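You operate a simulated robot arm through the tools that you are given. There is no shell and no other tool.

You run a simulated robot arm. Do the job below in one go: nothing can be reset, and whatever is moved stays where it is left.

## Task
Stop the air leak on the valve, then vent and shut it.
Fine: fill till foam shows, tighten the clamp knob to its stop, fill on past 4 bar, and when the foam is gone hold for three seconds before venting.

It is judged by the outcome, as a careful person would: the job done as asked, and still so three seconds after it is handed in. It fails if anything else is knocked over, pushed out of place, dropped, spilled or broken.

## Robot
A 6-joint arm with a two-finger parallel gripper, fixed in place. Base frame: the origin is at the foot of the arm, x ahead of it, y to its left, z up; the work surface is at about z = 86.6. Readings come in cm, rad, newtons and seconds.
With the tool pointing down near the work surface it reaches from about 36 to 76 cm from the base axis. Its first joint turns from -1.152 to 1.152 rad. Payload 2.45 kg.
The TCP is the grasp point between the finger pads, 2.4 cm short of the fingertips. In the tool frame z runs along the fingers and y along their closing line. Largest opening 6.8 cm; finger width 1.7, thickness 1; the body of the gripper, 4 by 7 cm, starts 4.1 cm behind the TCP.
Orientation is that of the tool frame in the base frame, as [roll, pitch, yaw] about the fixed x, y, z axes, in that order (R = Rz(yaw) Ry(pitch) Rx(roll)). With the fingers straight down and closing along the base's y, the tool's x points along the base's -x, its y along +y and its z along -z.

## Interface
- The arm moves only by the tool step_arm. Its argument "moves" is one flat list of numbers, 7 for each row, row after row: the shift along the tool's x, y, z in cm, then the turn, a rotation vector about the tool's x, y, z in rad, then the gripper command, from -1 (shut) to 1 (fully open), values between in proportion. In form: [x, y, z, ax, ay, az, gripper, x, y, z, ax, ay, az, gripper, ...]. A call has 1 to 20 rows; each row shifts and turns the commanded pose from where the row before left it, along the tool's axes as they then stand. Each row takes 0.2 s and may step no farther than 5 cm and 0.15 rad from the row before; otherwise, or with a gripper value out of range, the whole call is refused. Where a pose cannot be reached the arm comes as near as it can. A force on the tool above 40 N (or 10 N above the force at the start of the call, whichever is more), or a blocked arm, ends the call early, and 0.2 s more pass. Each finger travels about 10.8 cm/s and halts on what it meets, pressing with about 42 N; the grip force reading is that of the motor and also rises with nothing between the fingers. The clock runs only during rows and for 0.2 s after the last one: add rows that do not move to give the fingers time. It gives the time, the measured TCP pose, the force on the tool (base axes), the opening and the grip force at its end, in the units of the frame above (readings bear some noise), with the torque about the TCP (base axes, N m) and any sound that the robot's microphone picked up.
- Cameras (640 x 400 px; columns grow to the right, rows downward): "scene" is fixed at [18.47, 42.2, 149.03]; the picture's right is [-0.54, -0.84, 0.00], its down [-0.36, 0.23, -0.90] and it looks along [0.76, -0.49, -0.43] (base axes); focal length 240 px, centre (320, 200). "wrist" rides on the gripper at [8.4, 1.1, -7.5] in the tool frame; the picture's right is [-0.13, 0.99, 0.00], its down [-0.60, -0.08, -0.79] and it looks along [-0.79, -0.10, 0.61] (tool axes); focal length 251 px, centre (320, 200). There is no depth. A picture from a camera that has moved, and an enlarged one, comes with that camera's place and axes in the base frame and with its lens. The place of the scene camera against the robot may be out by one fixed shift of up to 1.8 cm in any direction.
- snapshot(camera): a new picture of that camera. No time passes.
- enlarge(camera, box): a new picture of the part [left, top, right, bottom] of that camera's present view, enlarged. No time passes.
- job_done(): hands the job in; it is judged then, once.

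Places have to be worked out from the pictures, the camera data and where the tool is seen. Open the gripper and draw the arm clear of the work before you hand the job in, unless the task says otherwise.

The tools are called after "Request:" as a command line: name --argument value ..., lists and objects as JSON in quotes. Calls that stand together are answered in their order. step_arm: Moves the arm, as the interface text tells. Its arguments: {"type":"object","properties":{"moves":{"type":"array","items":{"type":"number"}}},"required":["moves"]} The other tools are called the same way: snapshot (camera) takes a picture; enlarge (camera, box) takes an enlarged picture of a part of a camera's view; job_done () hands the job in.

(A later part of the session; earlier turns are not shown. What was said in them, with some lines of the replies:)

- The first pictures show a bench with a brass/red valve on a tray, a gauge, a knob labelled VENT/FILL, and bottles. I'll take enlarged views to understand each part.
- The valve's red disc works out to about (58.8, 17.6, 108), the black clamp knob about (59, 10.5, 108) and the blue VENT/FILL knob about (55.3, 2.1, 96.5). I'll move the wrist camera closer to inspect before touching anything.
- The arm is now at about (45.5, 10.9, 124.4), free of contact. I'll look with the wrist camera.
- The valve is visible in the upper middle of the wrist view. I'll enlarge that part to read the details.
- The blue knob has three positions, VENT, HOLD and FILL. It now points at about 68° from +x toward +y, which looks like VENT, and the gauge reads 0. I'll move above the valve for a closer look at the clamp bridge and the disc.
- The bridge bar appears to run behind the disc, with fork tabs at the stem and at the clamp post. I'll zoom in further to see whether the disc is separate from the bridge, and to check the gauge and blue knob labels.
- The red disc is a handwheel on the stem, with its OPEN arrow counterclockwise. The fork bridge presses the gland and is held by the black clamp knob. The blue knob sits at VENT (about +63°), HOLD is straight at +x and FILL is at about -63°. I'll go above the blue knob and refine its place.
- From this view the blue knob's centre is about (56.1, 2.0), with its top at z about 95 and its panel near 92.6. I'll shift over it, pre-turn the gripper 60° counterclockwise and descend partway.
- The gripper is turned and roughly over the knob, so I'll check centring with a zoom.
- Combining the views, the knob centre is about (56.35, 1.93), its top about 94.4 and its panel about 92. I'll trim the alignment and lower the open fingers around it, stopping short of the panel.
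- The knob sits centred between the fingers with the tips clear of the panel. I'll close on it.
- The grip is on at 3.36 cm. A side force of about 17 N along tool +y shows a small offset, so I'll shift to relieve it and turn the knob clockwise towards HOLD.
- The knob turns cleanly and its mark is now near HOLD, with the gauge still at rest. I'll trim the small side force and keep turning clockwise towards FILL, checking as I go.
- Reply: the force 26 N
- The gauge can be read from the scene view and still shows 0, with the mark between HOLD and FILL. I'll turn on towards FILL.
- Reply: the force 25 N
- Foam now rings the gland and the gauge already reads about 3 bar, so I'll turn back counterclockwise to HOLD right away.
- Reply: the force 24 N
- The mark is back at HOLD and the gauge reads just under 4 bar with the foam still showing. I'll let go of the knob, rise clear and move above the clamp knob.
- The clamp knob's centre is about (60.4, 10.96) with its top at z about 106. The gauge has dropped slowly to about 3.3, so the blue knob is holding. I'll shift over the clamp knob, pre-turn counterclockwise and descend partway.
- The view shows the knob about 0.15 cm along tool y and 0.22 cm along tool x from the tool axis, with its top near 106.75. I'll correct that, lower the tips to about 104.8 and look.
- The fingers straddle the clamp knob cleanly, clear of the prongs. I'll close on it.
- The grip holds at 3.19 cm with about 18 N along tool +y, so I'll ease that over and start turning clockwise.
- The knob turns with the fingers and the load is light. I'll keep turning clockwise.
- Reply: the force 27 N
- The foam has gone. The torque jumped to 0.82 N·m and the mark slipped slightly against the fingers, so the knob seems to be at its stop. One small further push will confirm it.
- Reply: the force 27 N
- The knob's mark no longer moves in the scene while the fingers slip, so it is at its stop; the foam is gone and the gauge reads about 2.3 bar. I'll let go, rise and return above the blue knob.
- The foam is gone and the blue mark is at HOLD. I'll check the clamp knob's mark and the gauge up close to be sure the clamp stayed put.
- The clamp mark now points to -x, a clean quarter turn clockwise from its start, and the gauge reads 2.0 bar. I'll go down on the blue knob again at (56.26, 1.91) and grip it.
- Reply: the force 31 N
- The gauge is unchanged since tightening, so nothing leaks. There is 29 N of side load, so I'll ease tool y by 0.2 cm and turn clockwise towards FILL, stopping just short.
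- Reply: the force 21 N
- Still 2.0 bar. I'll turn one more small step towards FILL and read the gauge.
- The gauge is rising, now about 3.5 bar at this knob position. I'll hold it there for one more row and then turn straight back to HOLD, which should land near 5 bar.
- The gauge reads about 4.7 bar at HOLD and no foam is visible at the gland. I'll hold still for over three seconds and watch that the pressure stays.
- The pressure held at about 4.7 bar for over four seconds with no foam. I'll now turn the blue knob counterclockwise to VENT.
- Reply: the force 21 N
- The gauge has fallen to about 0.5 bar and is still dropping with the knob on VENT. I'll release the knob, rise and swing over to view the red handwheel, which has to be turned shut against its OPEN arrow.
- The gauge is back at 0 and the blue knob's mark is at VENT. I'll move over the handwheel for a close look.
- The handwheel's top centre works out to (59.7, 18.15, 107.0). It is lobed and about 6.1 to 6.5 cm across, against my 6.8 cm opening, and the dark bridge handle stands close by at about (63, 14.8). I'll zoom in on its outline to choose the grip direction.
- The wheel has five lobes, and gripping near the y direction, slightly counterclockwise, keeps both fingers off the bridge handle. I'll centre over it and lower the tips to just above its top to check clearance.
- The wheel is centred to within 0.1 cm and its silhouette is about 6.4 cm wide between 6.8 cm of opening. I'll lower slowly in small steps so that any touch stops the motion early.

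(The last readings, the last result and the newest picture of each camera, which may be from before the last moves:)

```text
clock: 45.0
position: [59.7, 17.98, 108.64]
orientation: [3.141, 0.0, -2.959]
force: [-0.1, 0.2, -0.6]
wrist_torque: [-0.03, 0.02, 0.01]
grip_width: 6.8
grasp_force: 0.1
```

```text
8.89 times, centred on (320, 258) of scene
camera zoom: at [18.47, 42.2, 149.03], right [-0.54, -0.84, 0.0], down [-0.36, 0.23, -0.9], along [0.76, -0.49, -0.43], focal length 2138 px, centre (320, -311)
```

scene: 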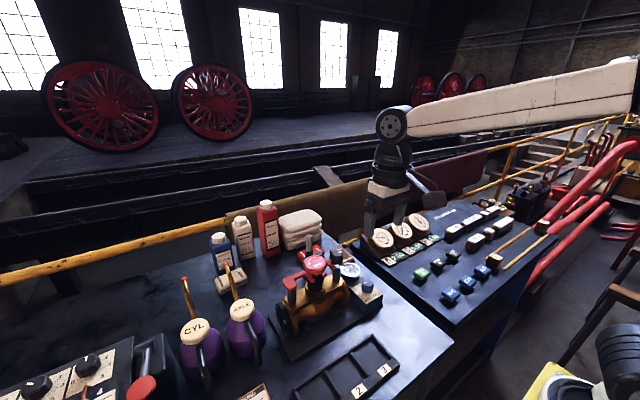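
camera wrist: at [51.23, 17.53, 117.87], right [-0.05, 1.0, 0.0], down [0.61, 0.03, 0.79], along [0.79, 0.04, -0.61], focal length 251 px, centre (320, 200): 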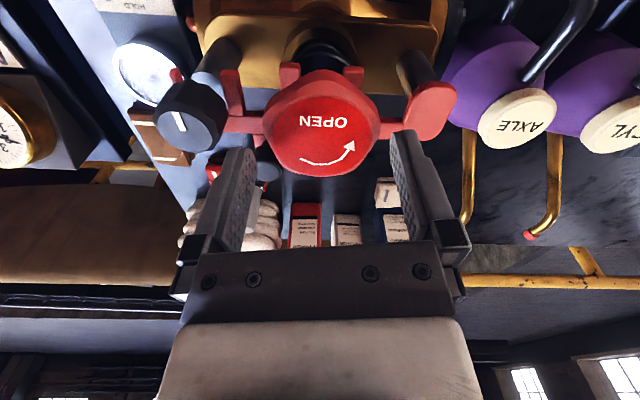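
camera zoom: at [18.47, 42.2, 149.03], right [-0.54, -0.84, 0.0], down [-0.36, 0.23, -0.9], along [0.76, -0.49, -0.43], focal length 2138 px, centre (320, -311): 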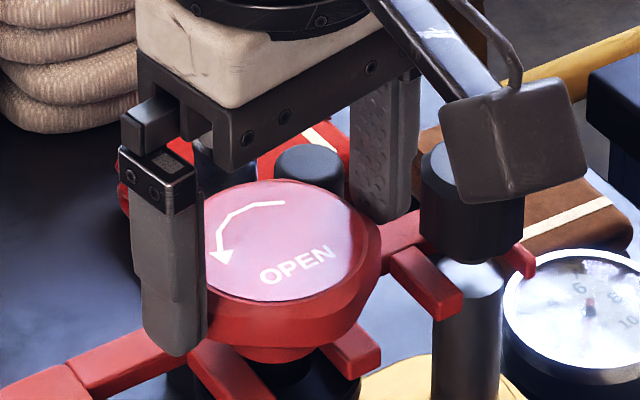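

The tips now straddle the wheel's rim without touching. I'll go down another 0.9 cm with a small x trim and then look.

Request:
step_arm --moves '[-0.17, 0, 0.2, 0, 0, 0, 1, 0, 0, 0.25, 0, 0, 0, 1, 0, 0, 0.25, 0, 0, 0, 1, 0, 0, 0.2, 0, 0, 0, 1, 0, 0, 0, 0, 0, 0, 1]'

Request:
enlarge --camera "wrist" --box '[200, 60, 440, 210]'

Request:
enlarge --camera "scene" --box '[290, 235, 350, 280]'

```text
clock: 46.2
position: [59.87, 18.05, 107.67]
orientation: [3.141, 0.0, -2.958]
force: [-0.3, 0.5, 0.8]
wrist_torque: [0.01, -0.03, -0.05]
grip_width: 6.8
grasp_force: 0.0
```

```text
2.67 times, centred on (320, 135) of wrist
camera zoom: at [51.3, 17.61, 115.28], right [-0.05, 1.0, 0.0], down [0.61, 0.03, 0.79], along [0.79, 0.04, -0.61], focal length 670 px, centre (320, 373)
```

zoom: 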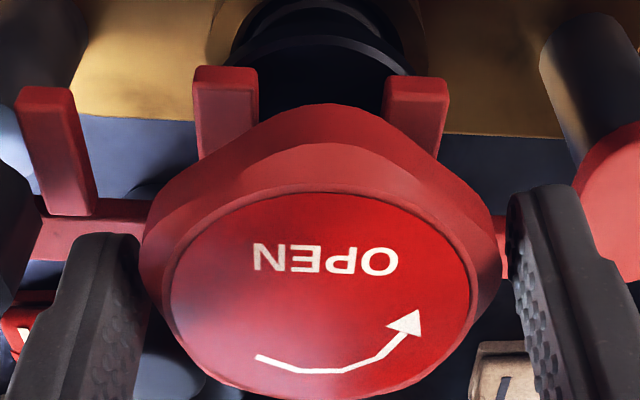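

```text
8.89 times, centred on (320, 258) of scene
camera zoom: at [18.47, 42.2, 149.03], right [-0.54, -0.84, 0.0], down [-0.36, 0.23, -0.9], along [0.76, -0.49, -0.43], focal length 2138 px, centre (320, -311)
```

zoom: 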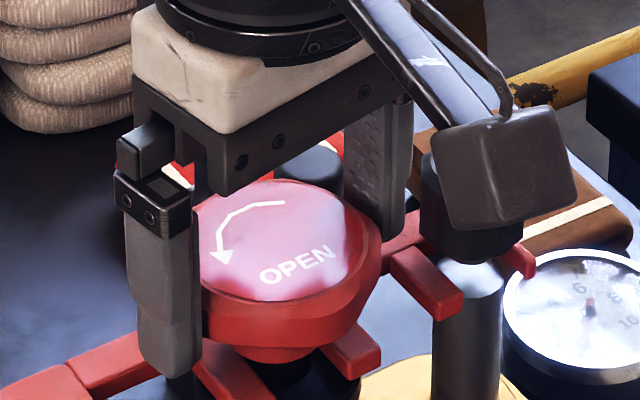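

No contact. I'll close on the handwheel now.

Request:
step_arm --moves '[0, 0, 0, 0, 0, 0, -1, 0, 0, 0, 0, 0, 0, -1, 0, 0, 0, 0, 0, 0, -1]'

Request:
enlarge --camera "scene" --box '[280, 235, 370, 300]'

```text
clock: 47.0
position: [59.84, 18.05, 107.73]
orientation: [-3.141, 0.0, -2.96]
force: [-0.5, -0.2, -0.2]
wrist_torque: [-0.06, 0.01, -0.05]
grip_width: 5.88
grasp_force: 42.1
```

```text
6.15 times, centred on (325, 268) of scene
camera zoom: at [18.47, 42.2, 149.03], right [-0.54, -0.84, 0.0], down [-0.36, 0.23, -0.9], along [0.76, -0.49, -0.43], focal length 1480 px, centre (289, -215)
```

zoom: 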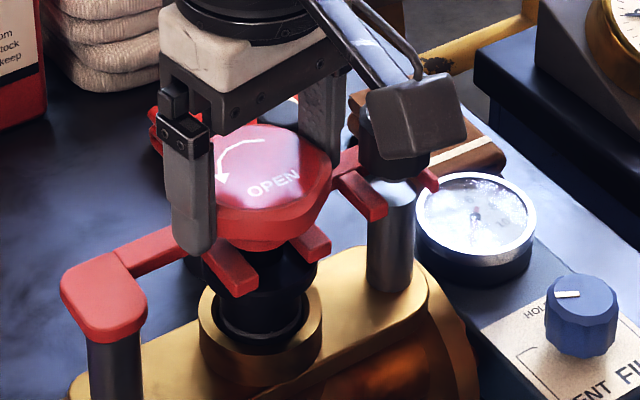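

Gripped at 5.88 cm with no side load. I'll turn the wheel clockwise, against the OPEN arrow, and watch the torque.

Request:
step_arm --moves '[0, 0, 0, 0, 0, 0.12, -1, 0, 0, 0, 0, 0, 0.12, -1, 0, 0, 0, 0, 0, 0.12, -1, 0, 0, 0, 0, 0, 0.12, -1]'

Request:
enlarge --camera "scene" --box '[280, 235, 370, 300]'

Request:
enlarge --camera "wrist" --box '[200, 60, 440, 210]'

```text
clock: 48.0
position: [60.07, 17.97, 107.73]
orientation: [-3.141, -0.004, 2.843]
force: [-3.3, -6.1, -1.6]
wrist_torque: [-0.16, 0.07, 0.03]
grip_width: 5.89
grasp_force: 41.6
```

```text
6.15 times, centred on (325, 268) of scene
camera zoom: at [18.46, 42.18, 149.04], right [-0.54, -0.84, 0.0], down [-0.36, 0.23, -0.9], along [0.76, -0.49, -0.43], focal length 1480 px, centre (289, -215)
```

zoom: 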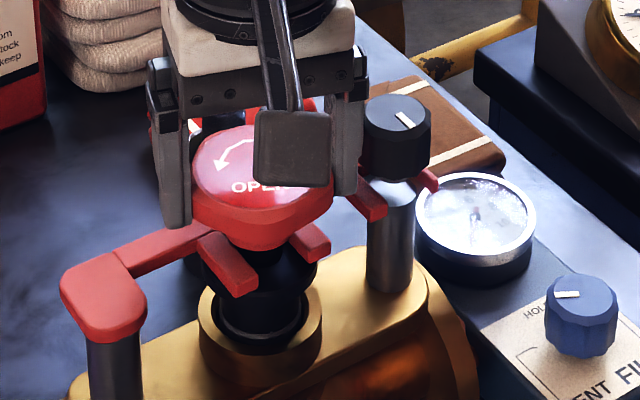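

```text
2.67 times, centred on (320, 135) of wrist
camera zoom: at [52.08, 21.56, 115.3], right [0.41, 0.91, 0.0], down [0.56, -0.25, 0.79], along [0.72, -0.33, -0.61], focal length 670 px, centre (320, 373)
```

zoom: 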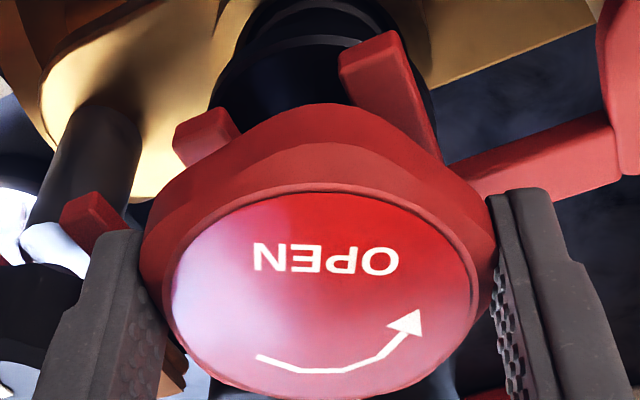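

The wheel turns freely clockwise with the gripper and the bridge stays still. I'll continue.

Request:
step_arm --moves '[0, 0, 0, 0, 0, 0.14, -1, 0, 0, 0, 0, 0, 0.14, -1, 0, 0, 0, 0, 0, 0.14, -1, 0, 0, 0, 0, 0, 0.14, -1, 0, 0, 0, 0, 0, 0.14, -1]'

Request:
enlarge --camera "scene" --box '[280, 235, 370, 300]'

Request:
enlarge --camera "wrist" --box '[200, 60, 440, 210]'

```text
clock: 49.2
position: [59.94, 18.13, 107.86]
orientation: [3.141, 0.0, 2.141]
force: [0.4, -3.3, -3.2]
wrist_torque: [-0.11, -0.01, 0.02]
grip_width: 5.9
grasp_force: 42.6
```

```text
6.15 times, centred on (325, 268) of scene
camera zoom: at [18.48, 42.19, 149.03], right [-0.54, -0.84, 0.0], down [-0.36, 0.23, -0.9], along [0.76, -0.49, -0.43], focal length 1480 px, centre (289, -215)
```

zoom: 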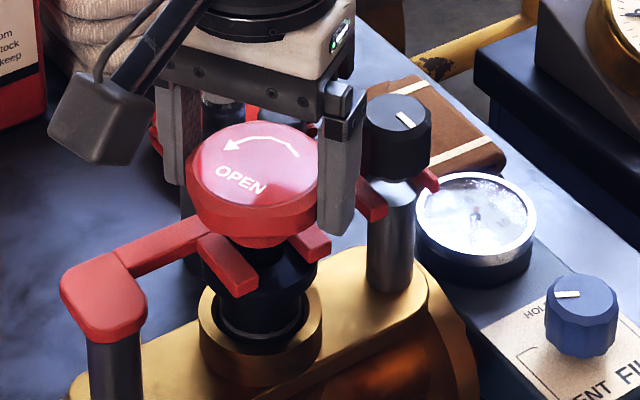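

```text
2.67 times, centred on (320, 135) of wrist
camera zoom: at [56.17, 25.74, 115.42], right [0.9, 0.43, 0.0], down [0.26, -0.55, 0.79], along [0.34, -0.72, -0.61], focal length 670 px, centre (320, 373)
```

zoom: 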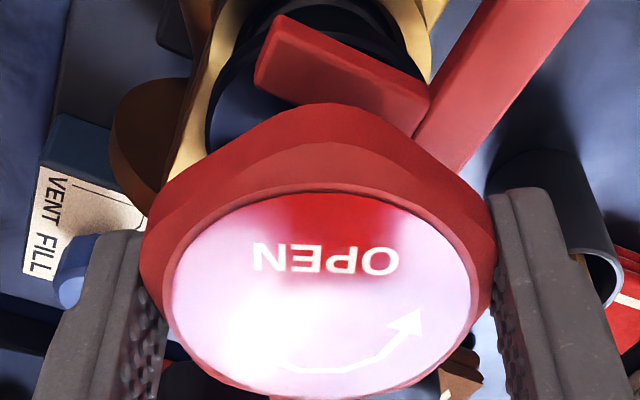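

67° turned so far with hardly any torque. I'll continue towards the limit set by the bridge handle.

Request:
step_arm --moves '[0, 0, 0, 0, 0, 0.15, -1, 0, 0, 0, 0, 0, 0.15, -1, 0, 0, 0, 0, 0, 0.15, -1, 0, 0, 0, 0, 0, 0.15, -1, 0, 0, 0, 0, 0, 0.12, -1]'

Request:
enlarge --camera "scene" --box '[280, 235, 370, 300]'

Request:
enlarge --camera "wrist" --box '[200, 60, 440, 210]'

```text
clock: 50.4
position: [60.06, 18.11, 107.83]
orientation: [3.14, -0.002, 1.421]
force: [4.5, -2.9, 0.6]
wrist_torque: [-0.08, -0.13, 0.08]
grip_width: 5.91
grasp_force: 42.2
```

```text
6.15 times, centred on (325, 268) of scene
camera zoom: at [18.48, 42.19, 149.03], right [-0.54, -0.84, 0.0], down [-0.36, 0.23, -0.9], along [0.76, -0.49, -0.43], focal length 1480 px, centre (289, -215)
```

zoom: 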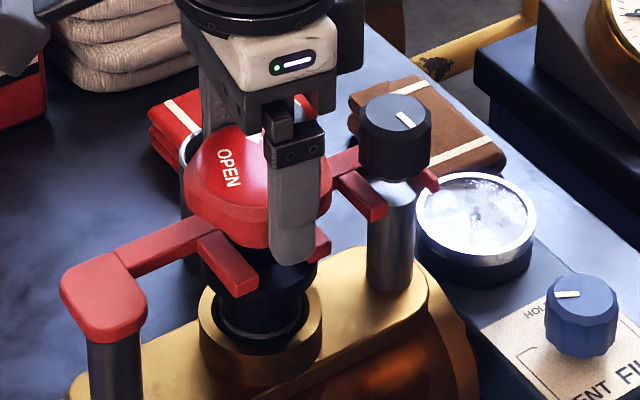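

```text
2.67 times, centred on (320, 135) of wrist
camera zoom: at [62.17, 26.23, 115.43], right [0.96, -0.27, 0.0], down [-0.17, -0.59, 0.79], along [-0.22, -0.76, -0.61], focal length 670 px, centre (320, 373)
```

zoom: 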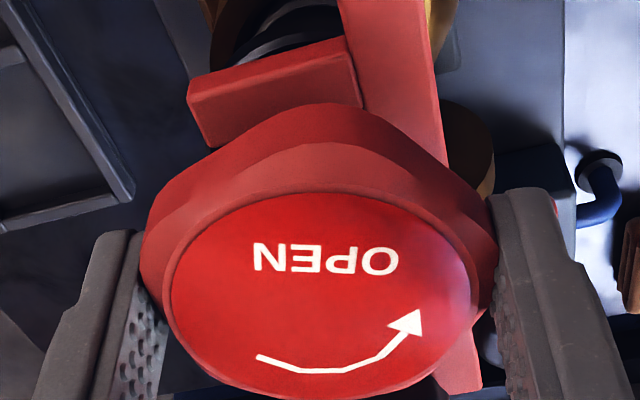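

109° turned with the torque still near zero, so the wheel isn't shut yet. I'll open, rise above it, turn the gripper back and take a fresh grip.

Request:
step_arm --moves '[0, 0, 0, 0, 0, 0, 1, 0, 0, 0, 0, 0, 0, 1, 0, 0, -1.0, 0, 0, 0, 1, 0, 0, -2.0, 0, 0, 0, 1, 0, 0, 0, 0, 0, -0.15, 1, 0, 0, 0, 0, 0, -0.15, 1, 0, 0, 0, 0, 0, -0.15, 1, 0, 0, 0, 0, 0, -0.15, 1, 0, 0, 0, 0, 0, -0.15, 1, 0, 0, 0, 0, 0, -0.15, 1, 0, 0, 0, 0, 0, -0.15, 1, 0, 0, 0, 0, 0, -0.15, 1, 0, 0, 0, 0, 0, -0.15, 1, 0, 0, 0, 0, 0, -0.15, 1, 0, 0, 0, 0, 0, -0.15, 1, 0, 0, 0, 0, 0, -0.15, 1, 0, 0, 0, 0, 0, -0.13, 1, 0, 0, 0, 0, 0, 0, 1]'

Request:
enlarge --camera "wrist" --box '[220, 50, 420, 180]'

Request:
enlarge --camera "scene" --box '[280, 235, 370, 300]'

```text
clock: 54.2
position: [59.96, 18.15, 110.86]
orientation: [3.141, 0.001, -2.928]
force: [-0.9, -0.5, 0.3]
wrist_torque: [-0.01, -0.01, 0.02]
grip_width: 6.8
grasp_force: 0.0
```

```text
3.08 times, centred on (320, 115) of wrist
camera zoom: at [51.29, 17.36, 118.4], right [-0.09, 1.0, 0.0], down [0.61, 0.05, 0.79], along [0.79, 0.07, -0.61], focal length 774 px, centre (320, 462)
```

zoom: 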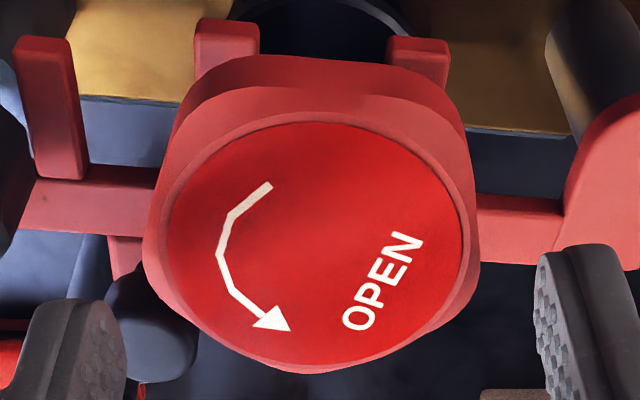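

```text
6.15 times, centred on (325, 268) of scene
camera zoom: at [18.47, 42.2, 149.03], right [-0.54, -0.84, 0.0], down [-0.36, 0.23, -0.9], along [0.76, -0.49, -0.43], focal length 1480 px, centre (289, -215)
```

zoom: 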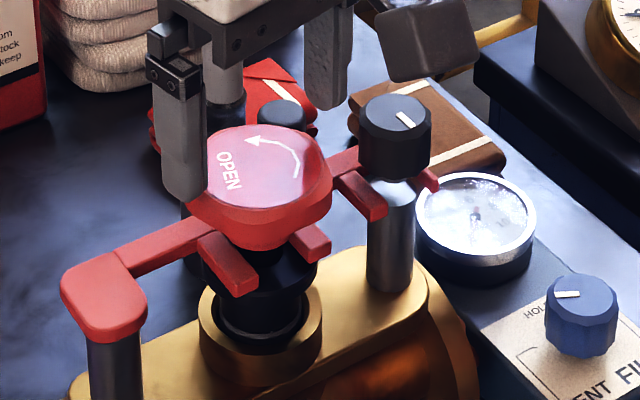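

The wheel stayed at its new angle, and its silhouette sits about 0.1 cm to the tool's -y. I'll trim that and lower gently around it again.

Request:
step_arm --moves '[-0.09, -0.11, 0.8, 0, 0, 0, 1, 0, 0, 0.8, 0, 0, 0, 1, 0, 0, 0.4, 0, 0, 0, 1, 0, 0, 0.3, 0, 0, 0, 1, 0, 0, 0.3, 0, 0, 0, 1, 0, 0, 0.3, 0, 0, 0, 1, 0, 0, 0.25, 0, 0, 0, 1, 0, 0, 0, 0, 0, 0, 1]'

Request:
enlarge --camera "wrist" --box '[200, 60, 440, 210]'

```text
clock: 56.0
position: [59.96, 18.13, 107.72]
orientation: [3.142, 0.0, -2.929]
force: [0.6, -0.6, -0.5]
wrist_torque: [0.0, -0.02, 0.01]
grip_width: 6.78
grasp_force: 0.1
```

```text
2.67 times, centred on (320, 135) of wrist
camera zoom: at [51.36, 17.28, 115.19], right [-0.08, 1.0, 0.0], down [0.61, 0.05, 0.79], along [0.79, 0.07, -0.61], focal length 670 px, centre (320, 373)
```

zoom: 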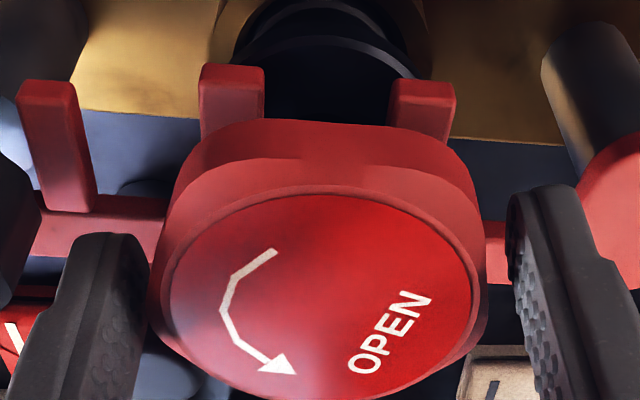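

Lowered without contact. I'll close and turn clockwise again in one go, stopping partway to read the torque.

Request:
step_arm --moves '[0, 0, 0, 0, 0, 0, -1, 0, 0, 0, 0, 0, 0, -1, 0, 0, 0, 0, 0, 0, -1, 0, 0, 0, 0, 0, 0.14, -1, 0, 0, 0, 0, 0, 0.14, -1, 0, 0, 0, 0, 0, 0.14, -1, 0, 0, 0, 0, 0, 0.14, -1, 0, 0, 0, 0, 0, 0.14, -1, 0, 0, 0, 0, 0, 0.14, -1]'

Request:
enlarge --camera "wrist" --box '[200, 60, 440, 210]'

Request:
enlarge --camera "scene" --box '[280, 235, 370, 300]'

```text
clock: 58.0
position: [59.91, 17.9, 107.64]
orientation: [-3.14, 0.001, 2.512]
force: [3.8, 5.2, -3.8]
wrist_torque: [0.15, -0.09, 0.04]
grip_width: 5.9
grasp_force: 42.3
```

```text
2.67 times, centred on (320, 135) of wrist
camera zoom: at [53.66, 23.85, 115.2], right [0.69, 0.73, 0.0], down [0.44, -0.42, 0.79], along [0.58, -0.55, -0.61], focal length 670 px, centre (320, 373)
```

zoom: 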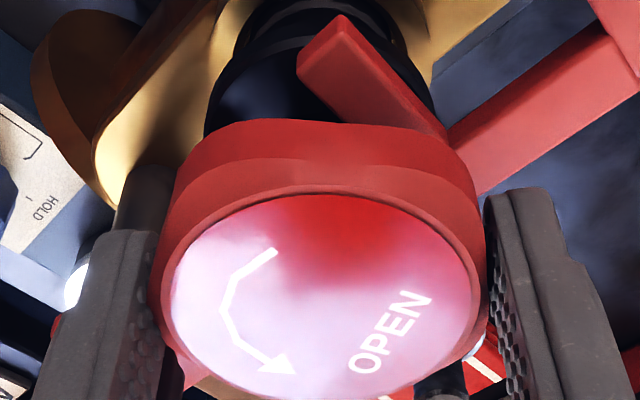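

```text
6.15 times, centred on (325, 268) of scene
camera zoom: at [18.49, 42.22, 149.02], right [-0.54, -0.84, 0.0], down [-0.36, 0.23, -0.9], along [0.76, -0.49, -0.43], focal length 1480 px, centre (289, -215)
```

zoom: 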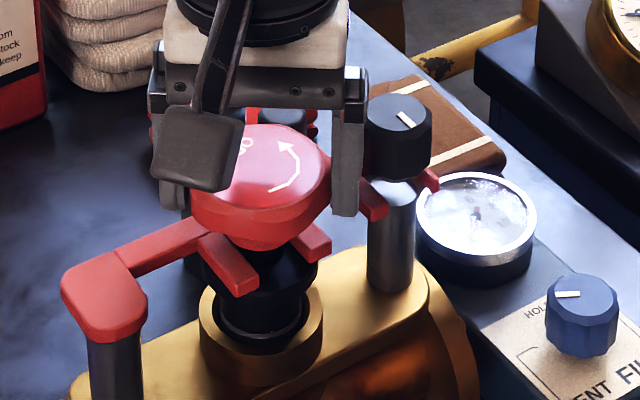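

It is still turning freely at about 157° total. I'll continue clockwise.

Request:
step_arm --moves '[0, 0, 0, 0, 0, 0.13, -1, 0, 0, 0, 0, 0, 0.13, -1, 0, 0, 0, 0, 0, 0.13, -1, 0, 0, 0, 0, 0, 0.13, -1]'

Request:
enlarge --camera "wrist" --box '[200, 60, 440, 210]'

Request:
enlarge --camera "scene" --box '[280, 235, 370, 300]'

```text
clock: 59.0
position: [60.01, 18.07, 107.73]
orientation: [3.14, -0.001, 1.993]
force: [5.0, 5.2, 0.1]
wrist_torque: [0.15, -0.16, 0.08]
grip_width: 5.91
grasp_force: 42.0
```

```text
2.67 times, centred on (320, 135) of wrist
camera zoom: at [57.35, 26.14, 115.26], right [0.96, 0.29, 0.0], down [0.17, -0.58, 0.79], along [0.23, -0.76, -0.61], focal length 670 px, centre (320, 373)
```

zoom: 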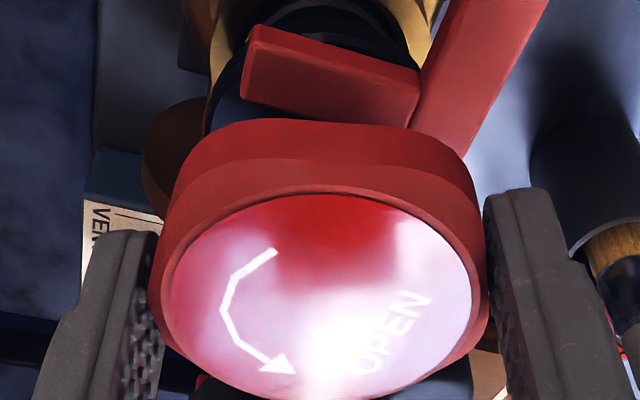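

```text
6.15 times, centred on (325, 268) of scene
camera zoom: at [18.49, 42.22, 149.03], right [-0.54, -0.84, 0.0], down [-0.36, 0.23, -0.9], along [0.76, -0.49, -0.43], focal length 1480 px, centre (289, -215)
```

zoom: 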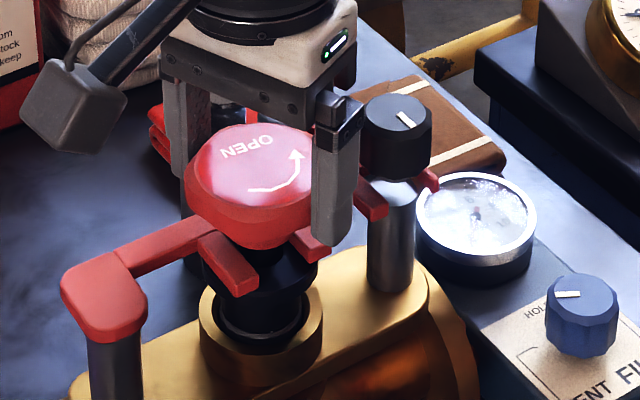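

About 187° so far, still light. I'll continue to the handle-limited end of this grip.

Request:
step_arm --moves '[0, 0, 0, 0, 0, 0.14, -1, 0, 0, 0, 0, 0, 0.14, -1, 0, 0, 0, 0, 0, 0.14, -1, 0, 0, 0, 0, 0, 0.14, -1]'

Request:
enlarge --camera "wrist" --box '[200, 60, 440, 210]'

Request:
enlarge --camera "scene" --box '[280, 235, 370, 300]'

```text
clock: 60.0
position: [59.97, 17.96, 107.58]
orientation: [3.14, -0.001, 1.434]
force: [7.1, 1.9, 2.4]
wrist_torque: [0.03, -0.2, 1.28]
grip_width: 5.95
grasp_force: 41.8
```

```text
2.67 times, centred on (320, 135) of wrist
camera zoom: at [62.05, 26.12, 115.24], right [0.97, -0.26, 0.0], down [-0.16, -0.59, 0.79], along [-0.21, -0.77, -0.61], focal length 670 px, centre (320, 373)
```

zoom: 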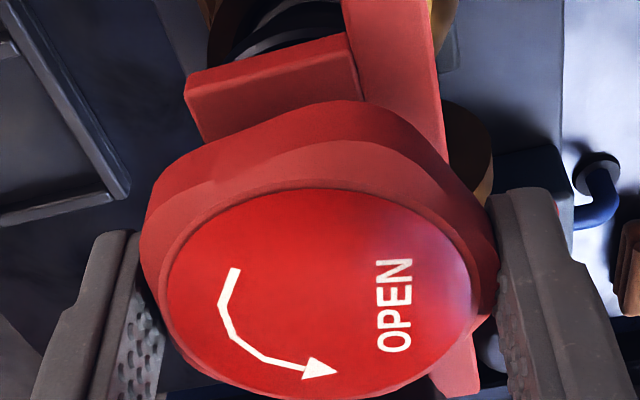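

```text
6.15 times, centred on (325, 268) of scene
camera zoom: at [18.48, 42.2, 149.03], right [-0.54, -0.84, 0.0], down [-0.36, 0.23, -0.9], along [0.76, -0.49, -0.43], focal length 1480 px, centre (289, -215)
```

zoom: 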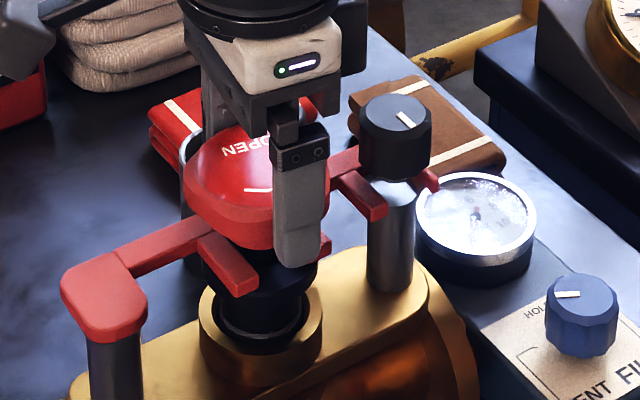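

The torque rose to 1.28 N·m and the wheel began to slip in the fingers, so it has reached its shut stop after roughly 190°. I'll open, lift clear and check everything.

Request:
step_arm --moves '[0, 0, 0, 0, 0, 0, 1, 0, 0, 0, 0, 0, 0, 1, 0, 0, -1.0, 0, 0, 0, 1, 0, 0, -2.5, 0, 0, 0, 1, 0, 0, -4.5, 0, 0, 0, 1, 0, 0, -4.5, 0, 0, -0.15, 1, 0, 0, -2.0, 0, 0, -0.15, 1, 0, 0, 0, 0, 0, -0.15, 1, 0, 0, 0, 0, 0, -0.15, 1, 0, 0, 0, 0, 0, -0.15, 1, 0, 0, 0, 0, 0, -0.15, 1, 0, 0, 0, 0, 0, -0.15, 1, 0, 0, 0, 0, 0, -0.15, 1, 0, 0, 0, 0, 0, -0.15, 1, 0, 0, 0, 0, 0, -0.15, 1, 0, 0, 0, 0, 0, -0.15, 1]'

Request:
snapshot --camera "wrist"

Request:
enlarge --camera "scene" --box '[280, 235, 400, 310]'

```text
clock: 63.4
position: [60.05, 17.96, 122.18]
orientation: [3.141, 0.0, 3.088]
force: [-0.6, 0.1, -0.7]
wrist_torque: [0.0, 0.01, 0.01]
grip_width: 6.8
grasp_force: 0.1
```

```text
taken
camera wrist: at [51.54, 19.49, 129.78], right [0.18, 0.98, 0.0], down [0.6, -0.11, 0.79], along [0.78, -0.15, -0.61], focal length 251 px, centre (320, 200)
```

wrist: 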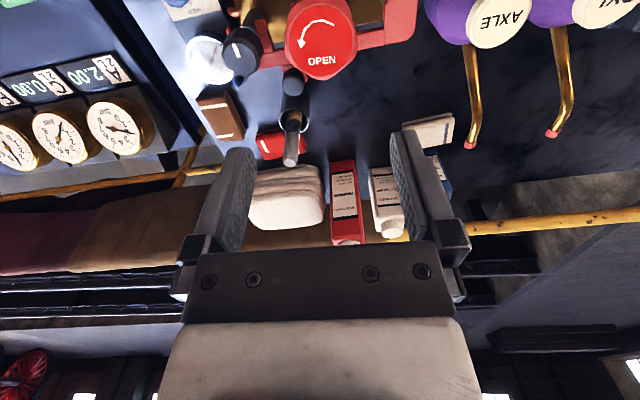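

```text
5.33 times, centred on (340, 272) of scene
camera zoom: at [18.47, 42.2, 149.03], right [-0.54, -0.84, 0.0], down [-0.36, 0.23, -0.9], along [0.76, -0.49, -0.43], focal length 1282 px, centre (213, -187)
```

zoom: 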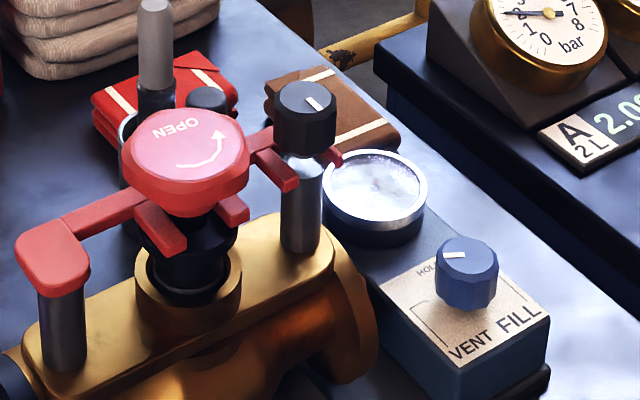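

The wheel has turned about half a turn clockwise to shut, the clamp mark still points to -x, the blue knob is at VENT and nothing else has moved. I'll draw the arm back clear.

Request:
step_arm --moves '[0, 0, -4.8, 0, 0, 0, 1, 0, 0, -4.8, 0, 0, 0, 1, 0, 0, -4.8, 0, 0, 0, 1, 3.5, -3.2, 0, 0, 0, 0, 1, 3.5, -3.2, 0, 0, 0, 0, 1, 3.5, -3.2, 0, 0, 0, 0, 1, 3.5, -3.2, 0, 0, 0, 0, 1, 0, 0, 0, 0, 0, 0, 1]'

Request:
snapshot --camera "scene"

Request:
enlarge --camera "scene" --box '[270, 235, 400, 320]'

Request:
enlarge --camera "wrist" --box '[280, 10, 480, 140]'

Request:
enlarge --camera "scene" --box '[336, 256, 366, 280]'

```text
clock: 65.2
position: [45.13, 6.1, 136.35]
orientation: [-3.141, 0.0, 3.083]
force: [0.8, 1.1, 0.0]
wrist_torque: [-0.03, -0.04, -0.02]
grip_width: 6.82
grasp_force: 0.1
```

```text
taken
```

scene: 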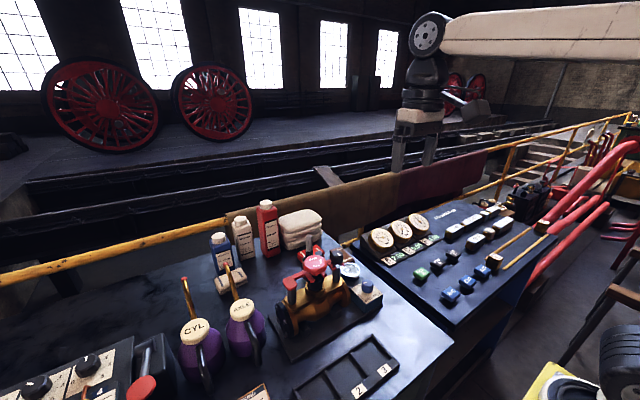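

```text
4.71 times, centred on (335, 278) of scene
camera zoom: at [18.46, 42.2, 149.03], right [-0.54, -0.84, 0.0], down [-0.36, 0.23, -0.9], along [0.76, -0.49, -0.43], focal length 1132 px, centre (249, -165)
```

zoom: 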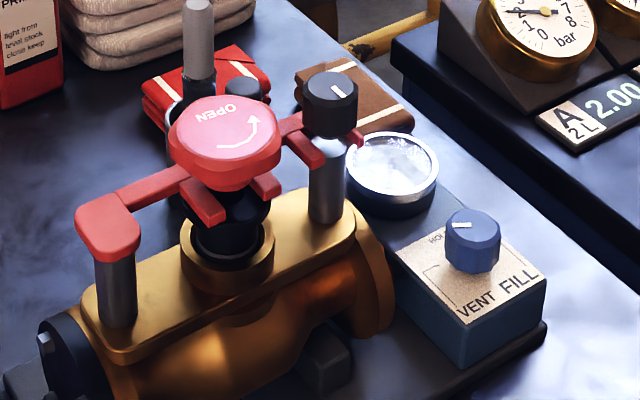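

```text
3.08 times, centred on (380, 75) of wrist
camera zoom: at [36.62, 7.7, 143.91], right [0.19, 0.98, 0.0], down [0.6, -0.11, 0.79], along [0.78, -0.15, -0.61], focal length 774 px, centre (135, 585)
```

zoom: 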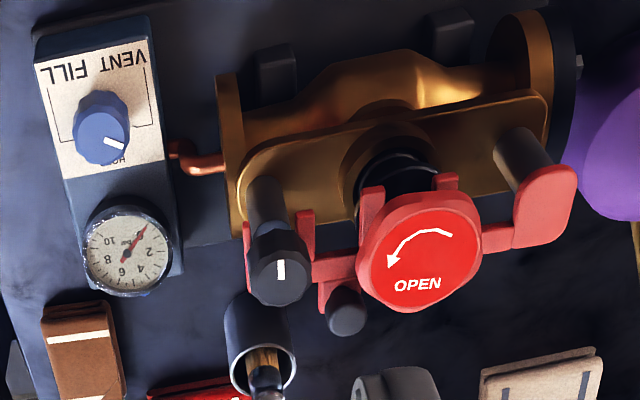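

```text
16.00 times, centred on (351, 268) of scene
camera zoom: at [18.46, 42.2, 149.03], right [-0.54, -0.84, 0.0], down [-0.36, 0.23, -0.9], along [0.76, -0.49, -0.43], focal length 3848 px, centre (-176, -888)
```

zoom: 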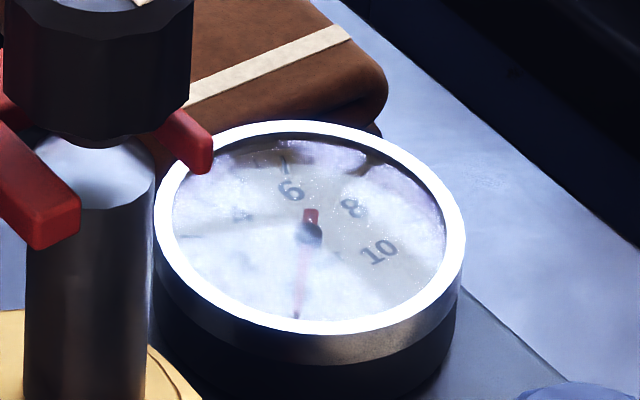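

The gauge reads 0 with the knob on VENT, the clamp is at its stop with no foam, and the handwheel is turned fully shut. Nothing else has been disturbed, and the arm is clear with the gripper open, so I'm handing the job in.

Request:
job_done

```text
The job is handed in.
```

The leak is stopped and the valve is vented and shut. I've handed the job in, but no verdict has come back.

1. **Fill:** I turned the blue knob to FILL until foam ringed the gland. The gauge was at about 3 bar when I saw it and had reached nearly 4 by the time the knob was back on HOLD.
2. **Clamp:** I turned the clamp knob a quarter turn clockwise until it stopped and the fingers slipped on it. The foam went away.
3. **Hold:** I filled on to about 4.7 bar and held for more than four seconds. The pressure stayed steady and no foam came back.
4. **Vent:** I turned the blue knob to VENT and left it there; the gauge fell to 0.
5. **Shut:** I took "shut it" to mean the red handwheel. I turned it about half a turn clockwise, against its OPEN arrow, until it stopped.

In the last pictures nothing else had moved, and the arm is drawn back with the gripper open.
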